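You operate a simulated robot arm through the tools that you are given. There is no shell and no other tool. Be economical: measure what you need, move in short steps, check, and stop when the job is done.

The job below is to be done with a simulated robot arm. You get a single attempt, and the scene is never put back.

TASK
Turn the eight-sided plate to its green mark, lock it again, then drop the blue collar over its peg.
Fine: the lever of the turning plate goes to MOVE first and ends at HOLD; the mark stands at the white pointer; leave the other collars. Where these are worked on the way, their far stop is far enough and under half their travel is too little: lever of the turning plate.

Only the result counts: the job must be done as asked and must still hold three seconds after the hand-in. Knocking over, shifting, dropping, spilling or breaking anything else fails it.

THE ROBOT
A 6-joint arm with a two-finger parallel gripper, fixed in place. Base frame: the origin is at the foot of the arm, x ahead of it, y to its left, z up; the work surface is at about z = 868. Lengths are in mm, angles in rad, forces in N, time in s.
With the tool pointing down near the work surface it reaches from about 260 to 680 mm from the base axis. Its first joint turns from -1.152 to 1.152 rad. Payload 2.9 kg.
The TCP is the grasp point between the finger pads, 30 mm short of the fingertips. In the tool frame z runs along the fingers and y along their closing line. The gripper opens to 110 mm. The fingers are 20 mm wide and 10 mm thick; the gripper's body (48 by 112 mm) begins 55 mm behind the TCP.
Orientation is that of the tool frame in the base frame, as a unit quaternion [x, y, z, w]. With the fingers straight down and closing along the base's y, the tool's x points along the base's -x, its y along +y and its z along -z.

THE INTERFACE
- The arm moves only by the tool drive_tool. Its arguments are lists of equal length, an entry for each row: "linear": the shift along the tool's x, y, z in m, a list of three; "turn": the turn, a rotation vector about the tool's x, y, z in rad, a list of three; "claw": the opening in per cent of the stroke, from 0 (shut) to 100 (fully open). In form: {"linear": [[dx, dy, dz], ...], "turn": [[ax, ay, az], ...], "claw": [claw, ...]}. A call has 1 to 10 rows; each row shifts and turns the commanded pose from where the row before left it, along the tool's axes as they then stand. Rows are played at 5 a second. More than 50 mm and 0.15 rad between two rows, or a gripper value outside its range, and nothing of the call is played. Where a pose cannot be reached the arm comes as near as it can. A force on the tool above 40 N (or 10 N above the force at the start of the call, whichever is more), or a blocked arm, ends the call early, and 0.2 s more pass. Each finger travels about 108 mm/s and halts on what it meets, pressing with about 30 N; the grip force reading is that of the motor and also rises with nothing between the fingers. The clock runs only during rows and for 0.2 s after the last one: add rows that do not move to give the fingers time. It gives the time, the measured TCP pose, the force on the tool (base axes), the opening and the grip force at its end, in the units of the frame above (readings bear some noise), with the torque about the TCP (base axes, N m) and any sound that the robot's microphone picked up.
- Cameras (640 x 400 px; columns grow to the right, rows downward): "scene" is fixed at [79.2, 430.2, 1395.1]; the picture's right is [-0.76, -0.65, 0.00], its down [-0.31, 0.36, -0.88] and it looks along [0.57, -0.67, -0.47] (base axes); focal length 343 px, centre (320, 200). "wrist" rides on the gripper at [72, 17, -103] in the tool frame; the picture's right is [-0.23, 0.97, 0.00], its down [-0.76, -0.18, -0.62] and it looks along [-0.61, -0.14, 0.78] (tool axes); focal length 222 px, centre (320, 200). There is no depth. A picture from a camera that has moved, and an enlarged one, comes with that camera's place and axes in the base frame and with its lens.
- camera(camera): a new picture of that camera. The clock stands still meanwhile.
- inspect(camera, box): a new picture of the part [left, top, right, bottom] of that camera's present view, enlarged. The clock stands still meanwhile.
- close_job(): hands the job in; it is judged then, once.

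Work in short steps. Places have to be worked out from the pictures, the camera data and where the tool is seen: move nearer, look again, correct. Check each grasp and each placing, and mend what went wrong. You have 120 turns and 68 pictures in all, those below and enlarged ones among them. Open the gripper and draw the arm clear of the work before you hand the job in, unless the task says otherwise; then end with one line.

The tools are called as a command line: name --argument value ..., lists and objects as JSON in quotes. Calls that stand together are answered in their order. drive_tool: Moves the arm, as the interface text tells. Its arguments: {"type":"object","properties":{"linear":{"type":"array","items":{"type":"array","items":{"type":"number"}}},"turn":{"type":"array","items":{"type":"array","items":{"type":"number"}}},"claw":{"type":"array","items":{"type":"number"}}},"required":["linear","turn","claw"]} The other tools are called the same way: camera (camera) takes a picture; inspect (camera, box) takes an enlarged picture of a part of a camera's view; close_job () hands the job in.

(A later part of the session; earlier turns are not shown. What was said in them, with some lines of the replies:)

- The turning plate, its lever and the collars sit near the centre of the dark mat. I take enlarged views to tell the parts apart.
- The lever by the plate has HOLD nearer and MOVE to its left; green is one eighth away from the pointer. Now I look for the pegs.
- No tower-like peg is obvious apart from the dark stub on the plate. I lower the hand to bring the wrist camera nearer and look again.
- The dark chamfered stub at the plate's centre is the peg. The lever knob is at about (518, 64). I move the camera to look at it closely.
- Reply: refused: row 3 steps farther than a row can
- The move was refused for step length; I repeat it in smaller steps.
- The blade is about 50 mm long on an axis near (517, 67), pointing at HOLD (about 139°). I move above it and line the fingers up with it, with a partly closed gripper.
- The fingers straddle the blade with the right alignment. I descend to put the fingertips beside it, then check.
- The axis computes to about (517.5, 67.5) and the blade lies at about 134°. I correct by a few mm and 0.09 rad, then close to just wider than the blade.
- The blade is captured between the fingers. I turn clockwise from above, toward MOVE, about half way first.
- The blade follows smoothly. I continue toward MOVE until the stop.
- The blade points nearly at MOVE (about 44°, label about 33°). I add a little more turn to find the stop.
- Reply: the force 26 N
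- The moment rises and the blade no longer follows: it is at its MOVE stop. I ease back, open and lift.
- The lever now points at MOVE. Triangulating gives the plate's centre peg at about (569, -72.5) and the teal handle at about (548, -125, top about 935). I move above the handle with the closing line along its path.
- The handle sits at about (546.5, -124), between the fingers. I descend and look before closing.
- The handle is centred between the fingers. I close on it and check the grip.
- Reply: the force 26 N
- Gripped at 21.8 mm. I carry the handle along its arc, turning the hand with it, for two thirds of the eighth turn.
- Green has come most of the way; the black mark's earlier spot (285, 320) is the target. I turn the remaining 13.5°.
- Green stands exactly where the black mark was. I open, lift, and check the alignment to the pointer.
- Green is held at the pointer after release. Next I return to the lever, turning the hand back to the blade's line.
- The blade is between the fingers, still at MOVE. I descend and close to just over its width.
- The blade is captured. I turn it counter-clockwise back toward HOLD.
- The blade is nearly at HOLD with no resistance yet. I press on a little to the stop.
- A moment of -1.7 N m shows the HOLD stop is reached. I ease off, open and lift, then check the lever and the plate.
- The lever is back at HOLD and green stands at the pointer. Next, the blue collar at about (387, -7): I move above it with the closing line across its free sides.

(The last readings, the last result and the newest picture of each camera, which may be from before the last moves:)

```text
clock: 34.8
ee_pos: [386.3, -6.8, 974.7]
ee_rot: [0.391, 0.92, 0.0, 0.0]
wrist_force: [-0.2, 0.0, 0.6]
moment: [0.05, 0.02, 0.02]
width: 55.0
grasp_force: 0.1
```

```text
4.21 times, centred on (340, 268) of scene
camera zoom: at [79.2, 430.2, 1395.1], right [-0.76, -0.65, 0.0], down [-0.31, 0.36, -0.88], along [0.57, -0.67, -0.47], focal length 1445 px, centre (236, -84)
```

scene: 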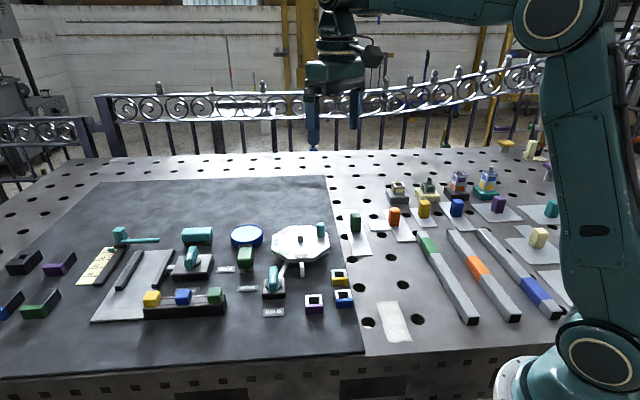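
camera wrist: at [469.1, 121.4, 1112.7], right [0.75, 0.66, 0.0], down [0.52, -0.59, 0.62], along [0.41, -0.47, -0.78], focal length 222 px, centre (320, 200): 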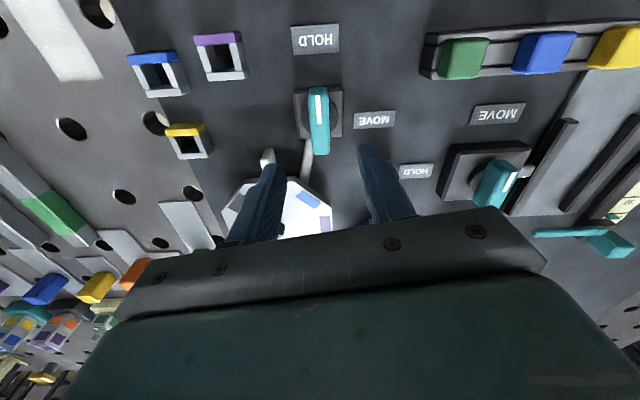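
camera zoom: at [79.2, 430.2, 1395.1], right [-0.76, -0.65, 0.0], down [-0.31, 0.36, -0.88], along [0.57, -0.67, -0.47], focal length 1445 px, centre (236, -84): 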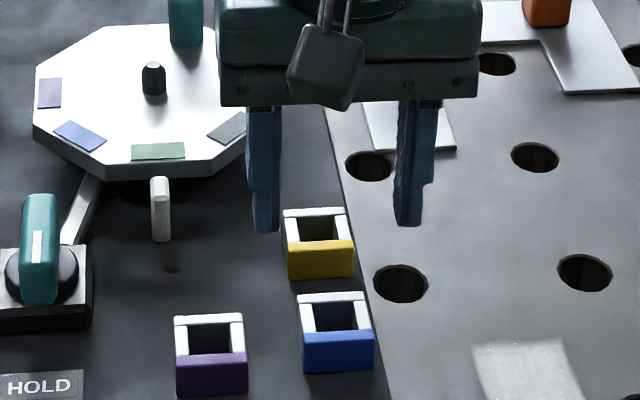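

The collar centre computes to about (384, -1.5), its sides at 44°, matching the hand's yaw. I correct and descend to just above it first.

drive_tool --linear '[[0.0054, 0.002, 0.02], [0, 0, 0.02], [0, 0, 0], [0, 0, 0]]' --turn '[[0, 0, 0], [0, 0, 0], [0, 0, 0], [0, 0, 0]]' --claw '[50, 50, 50, 50]'

inspect --camera "wrist" --box '[200, 60, 440, 220]'

inspect --camera "scene" --box '[280, 220, 400, 315]'

```text
clock: 35.8
ee_pos: [384.1, 0.8, 934.1]
ee_rot: [0.39, 0.921, 0.0, 0.001]
wrist_force: [0.5, 0.0, -0.1]
moment: [0.02, -0.02, 0.02]
width: 54.9
grasp_force: 0.0
```

```text
2.50 times, centred on (320, 140) of wrist
camera zoom: at [345.5, 65.5, 1038.0], right [0.86, 0.51, 0.0], down [0.4, -0.67, 0.62], along [0.32, -0.53, -0.78], focal length 555 px, centre (320, 350)
```

zoom: 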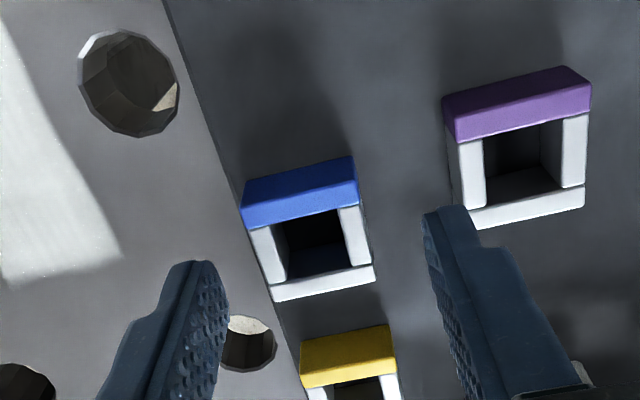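

```text
4.21 times, centred on (340, 268) of scene
camera zoom: at [79.2, 430.2, 1395.1], right [-0.76, -0.65, 0.0], down [-0.31, 0.36, -0.88], along [0.57, -0.67, -0.47], focal length 1445 px, centre (236, -84)
```

zoom: 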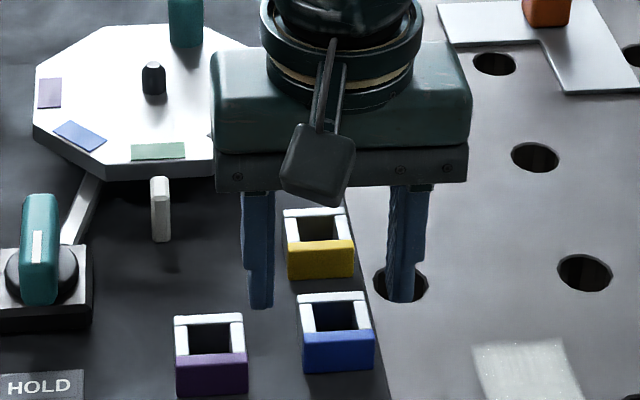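

The collar is about 2.5 mm to one side of the finger midline. I correct that and descend beside it.

drive_tool --linear '[[-0.001, -0.0025, 0.0], [0, 0, 0.016], [0, 0, 0.015], [0, 0, 0], [0, 0, 0]]' --turn '[[0, 0, 0], [0, 0, 0], [0, 0, 0], [0, 0, 0], [0, 0, 0]]' --claw '[50, 50, 50, 50, 50]'

inspect --camera "wrist" --box '[200, 60, 440, 220]'

inspect --camera "scene" --box '[280, 220, 400, 315]'

```text
clock: 37.0
ee_pos: [381.0, -2.1, 902.4]
ee_rot: [0.391, 0.92, 0.0, 0.0]
wrist_force: [-0.6, 0.7, 0.0]
moment: [0.02, 0.03, -0.01]
width: 55.1
grasp_force: 0.0
```

```text
2.50 times, centred on (320, 140) of wrist
camera zoom: at [343.9, 62.2, 1007.7], right [0.86, 0.51, 0.0], down [0.4, -0.67, 0.62], along [0.32, -0.53, -0.78], focal length 555 px, centre (320, 350)
```

zoom: 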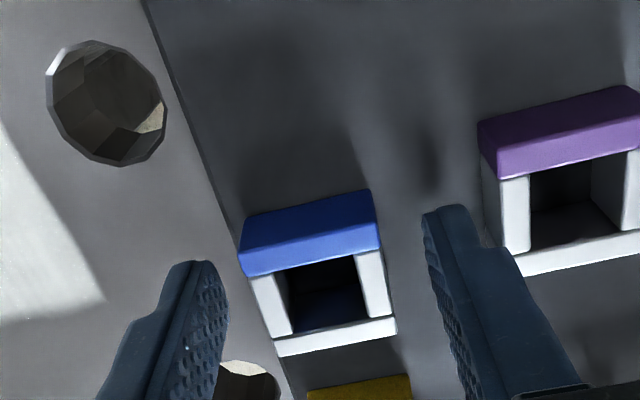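

```text
4.21 times, centred on (340, 268) of scene
camera zoom: at [79.2, 430.2, 1395.1], right [-0.76, -0.65, 0.0], down [-0.31, 0.36, -0.88], along [0.57, -0.67, -0.47], focal length 1445 px, centre (236, -84)
```

zoom: 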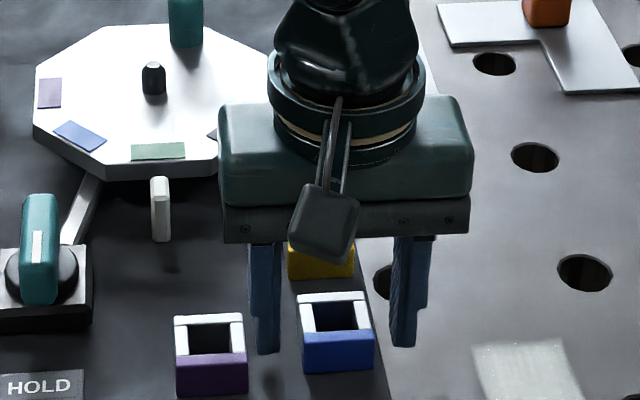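

The fingers straddle the collar's sides, clear of the purple one. I close.

drive_tool --linear '[[0, 0, 0], [0, 0, 0], [0, 0, 0], [0, 0, 0]]' --turn '[[0, 0, 0], [0, 0, 0], [0, 0, 0], [0, 0, 0]]' --claw '[35, 22, 22, 22]'

inspect --camera "wrist" --box '[200, 60, 440, 220]'

```text
clock: 38.0
ee_pos: [382.9, -2.6, 901.8]
ee_rot: [0.39, 0.921, 0.001, -0.001]
wrist_force: [-0.3, 0.7, -0.2]
moment: [0.01, 0.0, 0.02]
width: 33.4
grasp_force: 29.8
```

```text
2.50 times, centred on (320, 140) of wrist
camera zoom: at [344.0, 62.2, 1007.7], right [0.86, 0.51, 0.0], down [0.4, -0.67, 0.62], along [0.32, -0.53, -0.78], focal length 555 px, centre (320, 350)
```

zoom: 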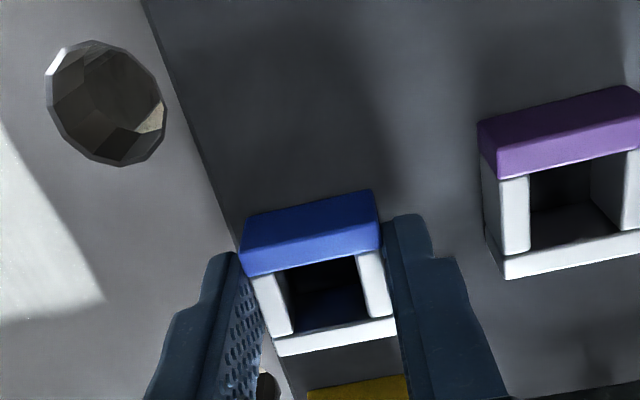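

Gripped at 33.4 mm. I lift straight up and check the hold.

drive_tool --linear '[[0, 0, -0.02], [0, 0, -0.03], [0, 0, -0.03], [0, 0, -0.03], [0, 0, 0], [0, 0, 0]]' --turn '[[0, 0, 0], [0, 0, 0], [0, 0, 0], [0, 0, 0], [0, 0, 0], [0, 0, 0]]' --claw '[22, 22, 22, 22, 22, 22]'

inspect --camera "scene" --box '[270, 180, 410, 315]'

inspect --camera "wrist" --box '[200, 60, 440, 220]'

```text
clock: 39.4
ee_pos: [378.4, -3.1, 1014.0]
ee_rot: [0.39, 0.921, 0.0, 0.001]
wrist_force: [0.2, 0.0, -0.6]
moment: [-0.01, -0.03, 0.01]
width: 33.9
grasp_force: 30.0
```

```text
2.96 times, centred on (340, 248) of scene
camera zoom: at [79.2, 430.2, 1395.1], right [-0.76, -0.65, 0.0], down [-0.31, 0.36, -0.88], along [0.57, -0.67, -0.47], focal length 1017 px, centre (261, 59)
```

zoom: 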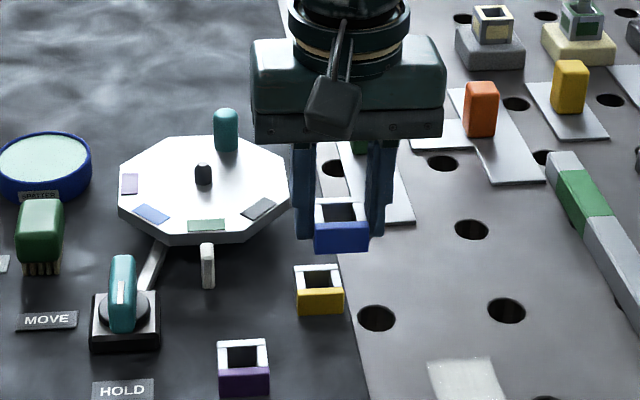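

```text
2.50 times, centred on (320, 140) of wrist
camera zoom: at [341.9, 61.7, 1118.6], right [0.86, 0.51, 0.0], down [0.4, -0.67, 0.62], along [0.32, -0.53, -0.78], focal length 555 px, centre (320, 350)
```

zoom: 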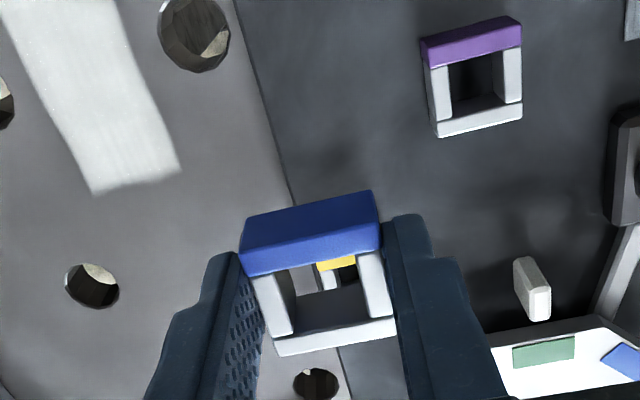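

The collar is held level. I carry it at this height to above the peg (about 569.5, -73).

drive_tool --linear '[[-0.0365, 0.0175, 0], [-0.0365, 0.0175, 0], [-0.0365, 0.0175, 0], [-0.0365, 0.0175, 0], [-0.0365, 0.0175, 0], [0, 0, 0], [0, 0, 0]]' --turn '[[0, 0, 0], [0, 0, 0], [0, 0, 0], [0, 0, 0], [0, 0, 0], [0, 0, 0], [0, 0, 0]]' --claw '[22, 22, 22, 22, 22, 22, 22]'

inspect --camera "wrist" --box '[200, 60, 440, 220]'

inspect --camera "scene" --box '[250, 160, 370, 260]'

```text
clock: 41.0
ee_pos: [571.5, -71.6, 1013.3]
ee_rot: [0.39, 0.921, 0.0, 0.0]
wrist_force: [-0.1, -1.1, -2.3]
moment: [-0.02, 0.04, 0.01]
width: 33.4
grasp_force: 30.7
```

```text
2.50 times, centred on (320, 140) of wrist
camera zoom: at [533.0, -7.2, 1118.6], right [0.86, 0.51, 0.0], down [0.4, -0.67, 0.62], along [0.32, -0.53, -0.78], focal length 555 px, centre (320, 350)
```

zoom: 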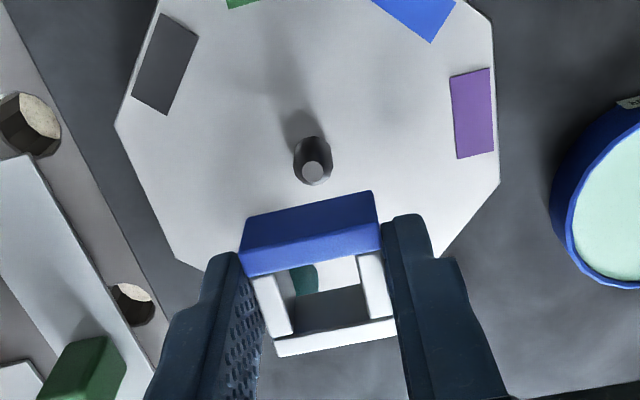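

```text
4.00 times, centred on (310, 210) of scene
camera zoom: at [79.2, 430.2, 1395.1], right [-0.76, -0.65, 0.0], down [-0.31, 0.36, -0.88], along [0.57, -0.67, -0.47], focal length 1373 px, centre (360, 160)
```

zoom: 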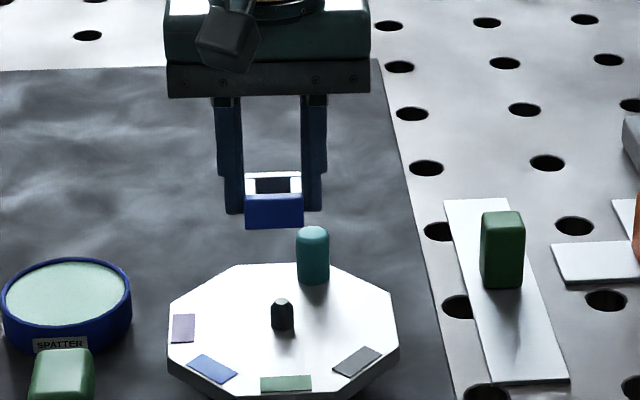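

Both cameras agree that the hole sits about 3.3 mm off the peg along the closing line. I correct that and go down to just above the peg.

drive_tool --linear '[[-0.001, -0.0033, 0.01], [0, 0, 0.02], [0, 0, 0.02], [0, 0, 0], [0, 0, 0]]' --turn '[[0, 0, 0], [0, 0, 0], [0, 0, 0], [0, 0, 0], [0, 0, 0]]' --claw '[22, 22, 22, 22, 22]'

inspect --camera "wrist" --box '[240, 90, 400, 210]'

inspect --camera "scene" --box '[260, 180, 340, 260]'

```text
clock: 42.2
ee_pos: [569.4, -76.1, 960.8]
ee_rot: [0.391, 0.92, 0.0, 0.0]
wrist_force: [0.5, 0.4, -1.3]
moment: [-0.05, 0.0, -0.01]
width: 33.7
grasp_force: 29.6
```

```text
3.33 times, centred on (320, 150) of wrist
camera zoom: at [531.2, -11.4, 1066.9], right [0.86, 0.51, 0.0], down [0.4, -0.67, 0.62], along [0.32, -0.53, -0.78], focal length 740 px, centre (320, 367)
```

zoom: 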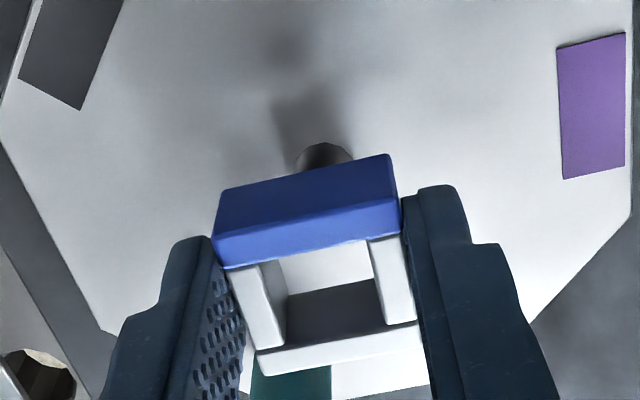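

```text
5.00 times, centred on (300, 220) of scene
camera zoom: at [79.2, 430.2, 1395.1], right [-0.76, -0.65, 0.0], down [-0.31, 0.36, -0.88], along [0.57, -0.67, -0.47], focal length 1716 px, centre (420, 100)
```

zoom: 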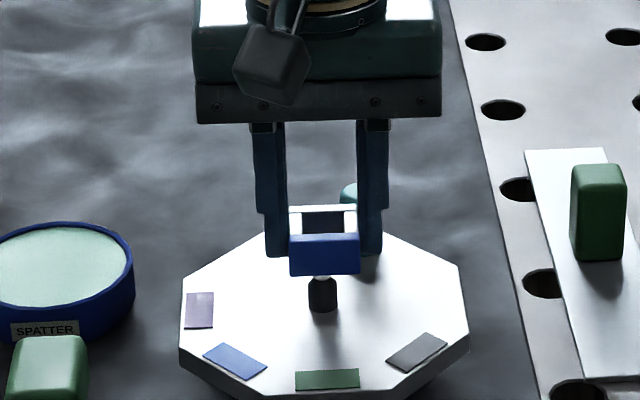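

The two views put the remaining offset at roughly 1 mm in each direction. I correct and lower slowly over the chamfered peg, watching the force.

drive_tool --linear '[[0.001, 0.0013, 0], [0, 0, 0.004], [0, 0, 0.004], [0, 0, 0.004], [0, 0, 0]]' --turn '[[0, 0, 0], [0, 0, 0], [0, 0, 0], [0, 0, 0], [0, 0, 0]]' --claw '[22, 22, 22, 22, 22]'

inspect --camera "wrist" --box '[240, 90, 400, 210]'

inspect --camera "scene" --box '[260, 180, 340, 260]'

```text
clock: 43.4
ee_pos: [569.7, -74.2, 950.6]
ee_rot: [0.39, 0.921, 0.001, 0.0]
wrist_force: [-1.8, -0.1, 0.8]
moment: [0.04, 0.04, -0.01]
width: 33.5
grasp_force: 30.2
```

```text
3.33 times, centred on (320, 150) of wrist
camera zoom: at [531.8, -9.4, 1055.1], right [0.86, 0.51, 0.0], down [0.4, -0.67, 0.62], along [0.32, -0.53, -0.78], focal length 740 px, centre (320, 367)
```

zoom: 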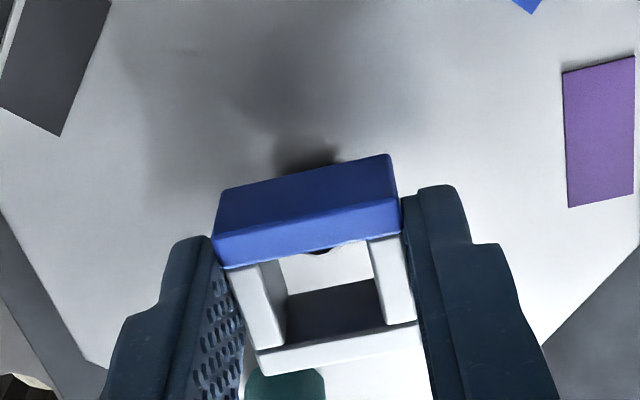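

```text
5.00 times, centred on (300, 220) of scene
camera zoom: at [79.1, 430.2, 1395.1], right [-0.76, -0.65, 0.0], down [-0.31, 0.36, -0.88], along [0.57, -0.67, -0.47], focal length 1716 px, centre (420, 100)
```

zoom: 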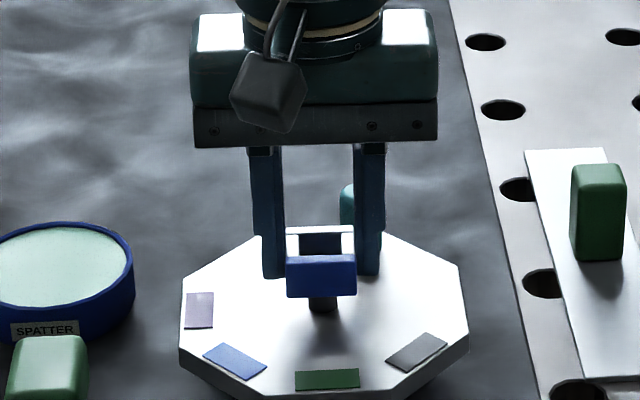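

The peg tip shows inside the hole with no contact force, and the scene view agrees it is centred. I keep lowering toward the plate.

drive_tool --linear '[[0, 0, 0.003], [0, 0, 0.003], [0, 0, 0.003], [0, 0, 0]]' --turn '[[0, 0, 0], [0, 0, 0], [0, 0, 0], [0, 0, 0]]' --claw '[22, 22, 22, 22]'

inspect --camera "wrist" --box '[240, 90, 400, 210]'

inspect --camera "scene" --box '[260, 180, 340, 260]'

```text
clock: 44.4
ee_pos: [569.0, -72.8, 941.9]
ee_rot: [0.389, 0.921, -0.001, -0.002]
wrist_force: [-9.5, 10.2, 2.3]
moment: [0.33, 0.33, 0.01]
width: 33.6
grasp_force: 29.8
```

```text
3.33 times, centred on (320, 150) of wrist
camera zoom: at [531.7, -8.6, 1045.7], right [0.86, 0.52, 0.0], down [0.4, -0.67, 0.62], along [0.32, -0.53, -0.78], focal length 740 px, centre (320, 367)
```

zoom: 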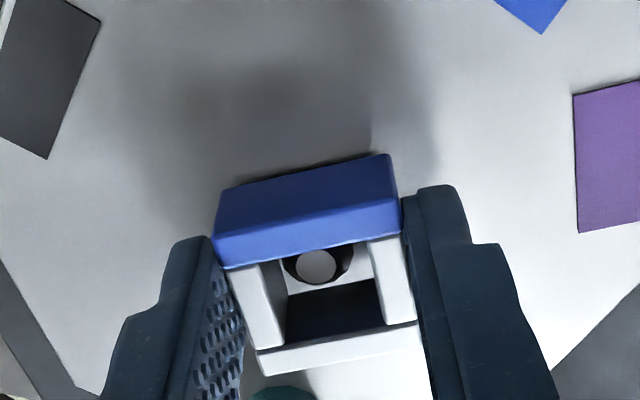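

```text
5.00 times, centred on (300, 220) of scene
camera zoom: at [78.9, 430.4, 1395.1], right [-0.76, -0.65, 0.0], down [-0.31, 0.36, -0.88], along [0.57, -0.67, -0.47], focal length 1716 px, centre (420, 100)
```

zoom: 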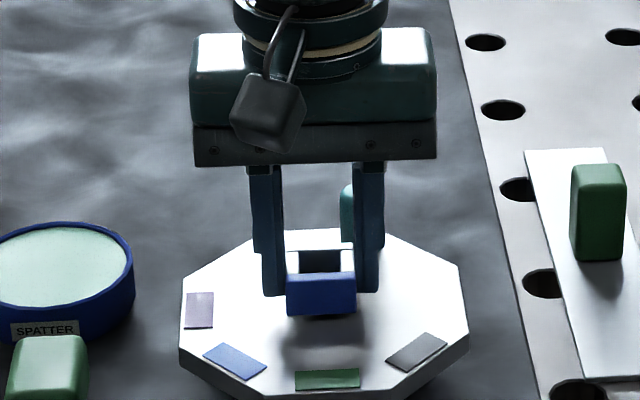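

The peg is inside the hole; a 14 N side push shows the blue wall rubbing. I shift 1.5 mm to relieve it and lower the rest.

drive_tool --linear '[[0.0015, -0.0008, 0], [0, 0, 0.002], [0, 0, 0.002], [0, 0, 0]]' --turn '[[0, 0, 0], [0, 0, 0], [0, 0, 0], [0, 0, 0]]' --claw '[22, 22, 22, 22]'

inspect --camera "scene" --box '[260, 180, 340, 260]'

```text
clock: 45.4
ee_pos: [568.6, -73.4, 937.4]
ee_rot: [0.39, 0.921, 0.0, 0.0]
wrist_force: [-8.1, 8.1, 3.1]
moment: [0.22, 0.27, 0.02]
width: 33.5
grasp_force: 29.6
```

```text
5.00 times, centred on (300, 220) of scene
camera zoom: at [78.9, 430.4, 1395.1], right [-0.76, -0.65, 0.0], down [-0.31, 0.36, -0.88], along [0.57, -0.67, -0.47], focal length 1716 px, centre (420, 100)
```

zoom: 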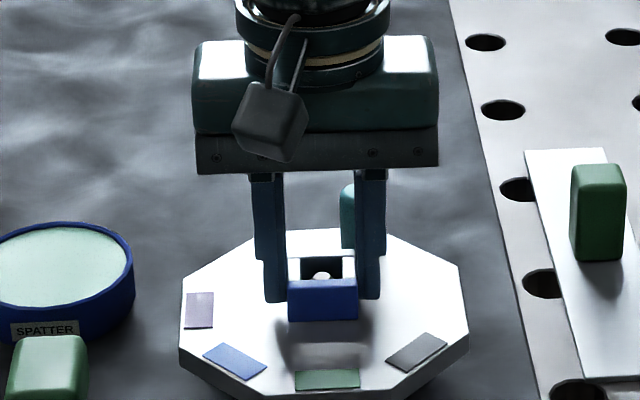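

Side force is still about 11 N along the same axis. I shift a further 1 mm and lower until the vertical force shows seating.

drive_tool --linear '[[0.0015, 0, 0], [0, 0, 0.001], [0, 0, 0.001], [0, 0, 0]]' --turn '[[0, 0, 0], [0, 0, 0], [0, 0, 0], [0, 0, 0]]' --claw '[22, 22, 22, 22]'

inspect --camera "wrist" --box '[240, 90, 400, 210]'

```text
clock: 46.4
ee_pos: [567.8, -73.9, 937.0]
ee_rot: [0.39, 0.921, 0.0, 0.002]
wrist_force: [1.7, -2.4, 8.2]
moment: [-0.13, 0.13, 0.09]
width: 33.5
grasp_force: 29.4
```

```text
3.33 times, centred on (320, 150) of wrist
camera zoom: at [530.4, -8.6, 1041.4], right [0.86, 0.51, 0.0], down [0.4, -0.67, 0.63], along [0.32, -0.54, -0.78], focal length 740 px, centre (320, 367)
```

zoom: 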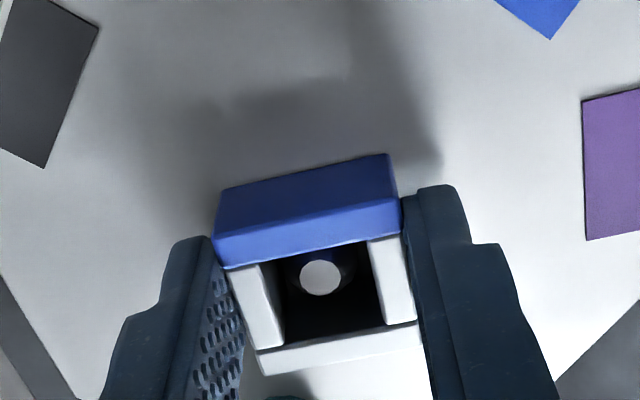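

The side force is gone, height has stopped and 8 N pushes up: the collar rests on the plate. I release and lift straight up.

drive_tool --linear '[[0, 0, 0], [0, 0, 0], [0, 0, 0], [0, 0, -0.02], [0, 0, -0.04], [0, 0, -0.04], [0, 0, 0]]' --turn '[[0, 0, 0], [0, 0, 0], [0, 0, 0], [0, 0, 0], [0, 0, 0], [0, 0, 0], [0, 0, 0]]' --claw '[35, 50, 50, 50, 50, 50, 50]'

inspect --camera "scene" --box '[240, 200, 370, 310]'

camera --camera "wrist"

```text
clock: 48.0
ee_pos: [568.6, -72.8, 1036.1]
ee_rot: [0.39, 0.921, 0.0, 0.0]
wrist_force: [0.9, 0.4, 0.9]
moment: [0.0, -0.02, 0.01]
width: 55.2
grasp_force: 0.0
```

```text
3.64 times, centred on (305, 255) of scene
camera zoom: at [79.2, 430.2, 1395.1], right [-0.76, -0.65, 0.0], down [-0.31, 0.36, -0.88], along [0.57, -0.67, -0.47], focal length 1248 px, centre (374, 0)
```

zoom: 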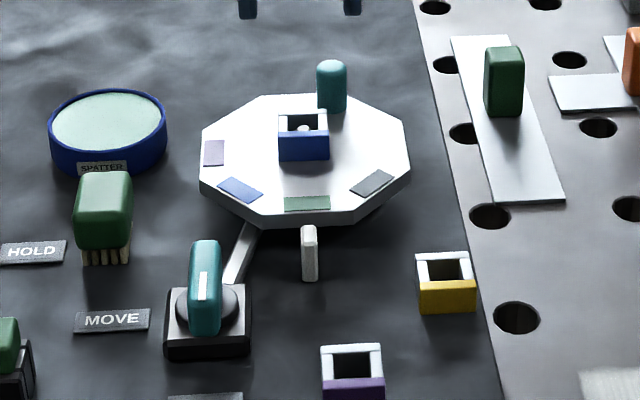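

```text
10 pictures are left
camera wrist: at [530.2, -9.1, 1141.2], right [0.86, 0.51, 0.0], down [0.4, -0.67, 0.62], along [0.32, -0.53, -0.78], focal length 222 px, centre (320, 200)
```

wrist: 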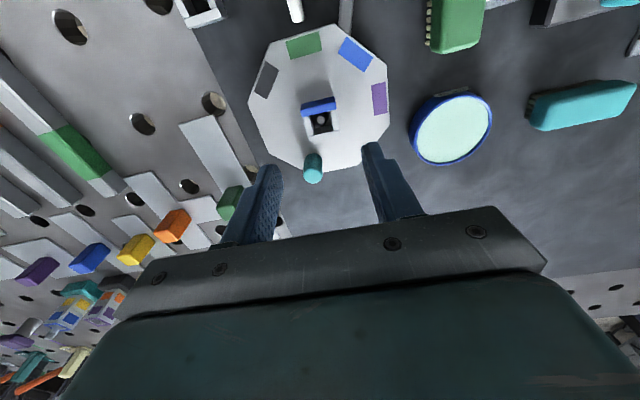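

The collar sits flat over the peg, green is at the pointer, and the lever is at HOLD. I raise the hand clear and open it.

drive_tool --linear '[[0, 0, -0.045], [0, 0, -0.045], [0, 0, -0.045], [0, 0, 0], [0, 0, 0]]' --turn '[[0, 0, 0], [0, 0, 0], [0, 0, 0], [0, 0, 0], [0, 0, 0]]' --claw '[60, 80, 100, 100, 100]'

camera --camera "scene"

```text
clock: 49.2
ee_pos: [570.5, -71.6, 1169.6]
ee_rot: [0.39, 0.921, 0.0, 0.001]
wrist_force: [0.0, -0.6, 0.1]
moment: [-0.01, 0.0, 0.01]
width: 110.0
grasp_force: 0.1
```

```text
9 pictures are left
```

scene: 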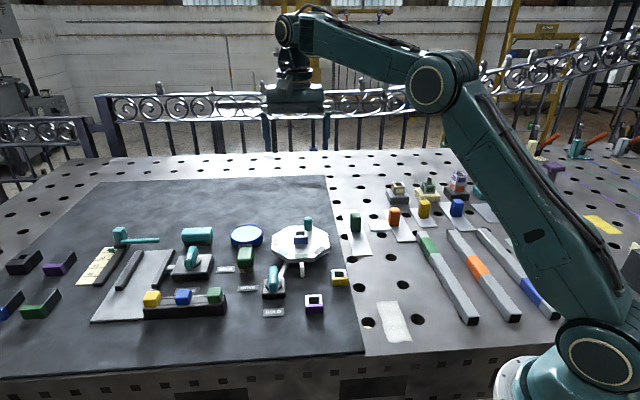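

Everything is in its place and the arm is clear, so I hand the job in.

close_job

```text
The job is handed in.
```

The plate is turned to its green mark at the white pointer, its lever went to MOVE and is back at HOLD, the blue collar sits over the plate's centre peg, and the other collars were left alone.
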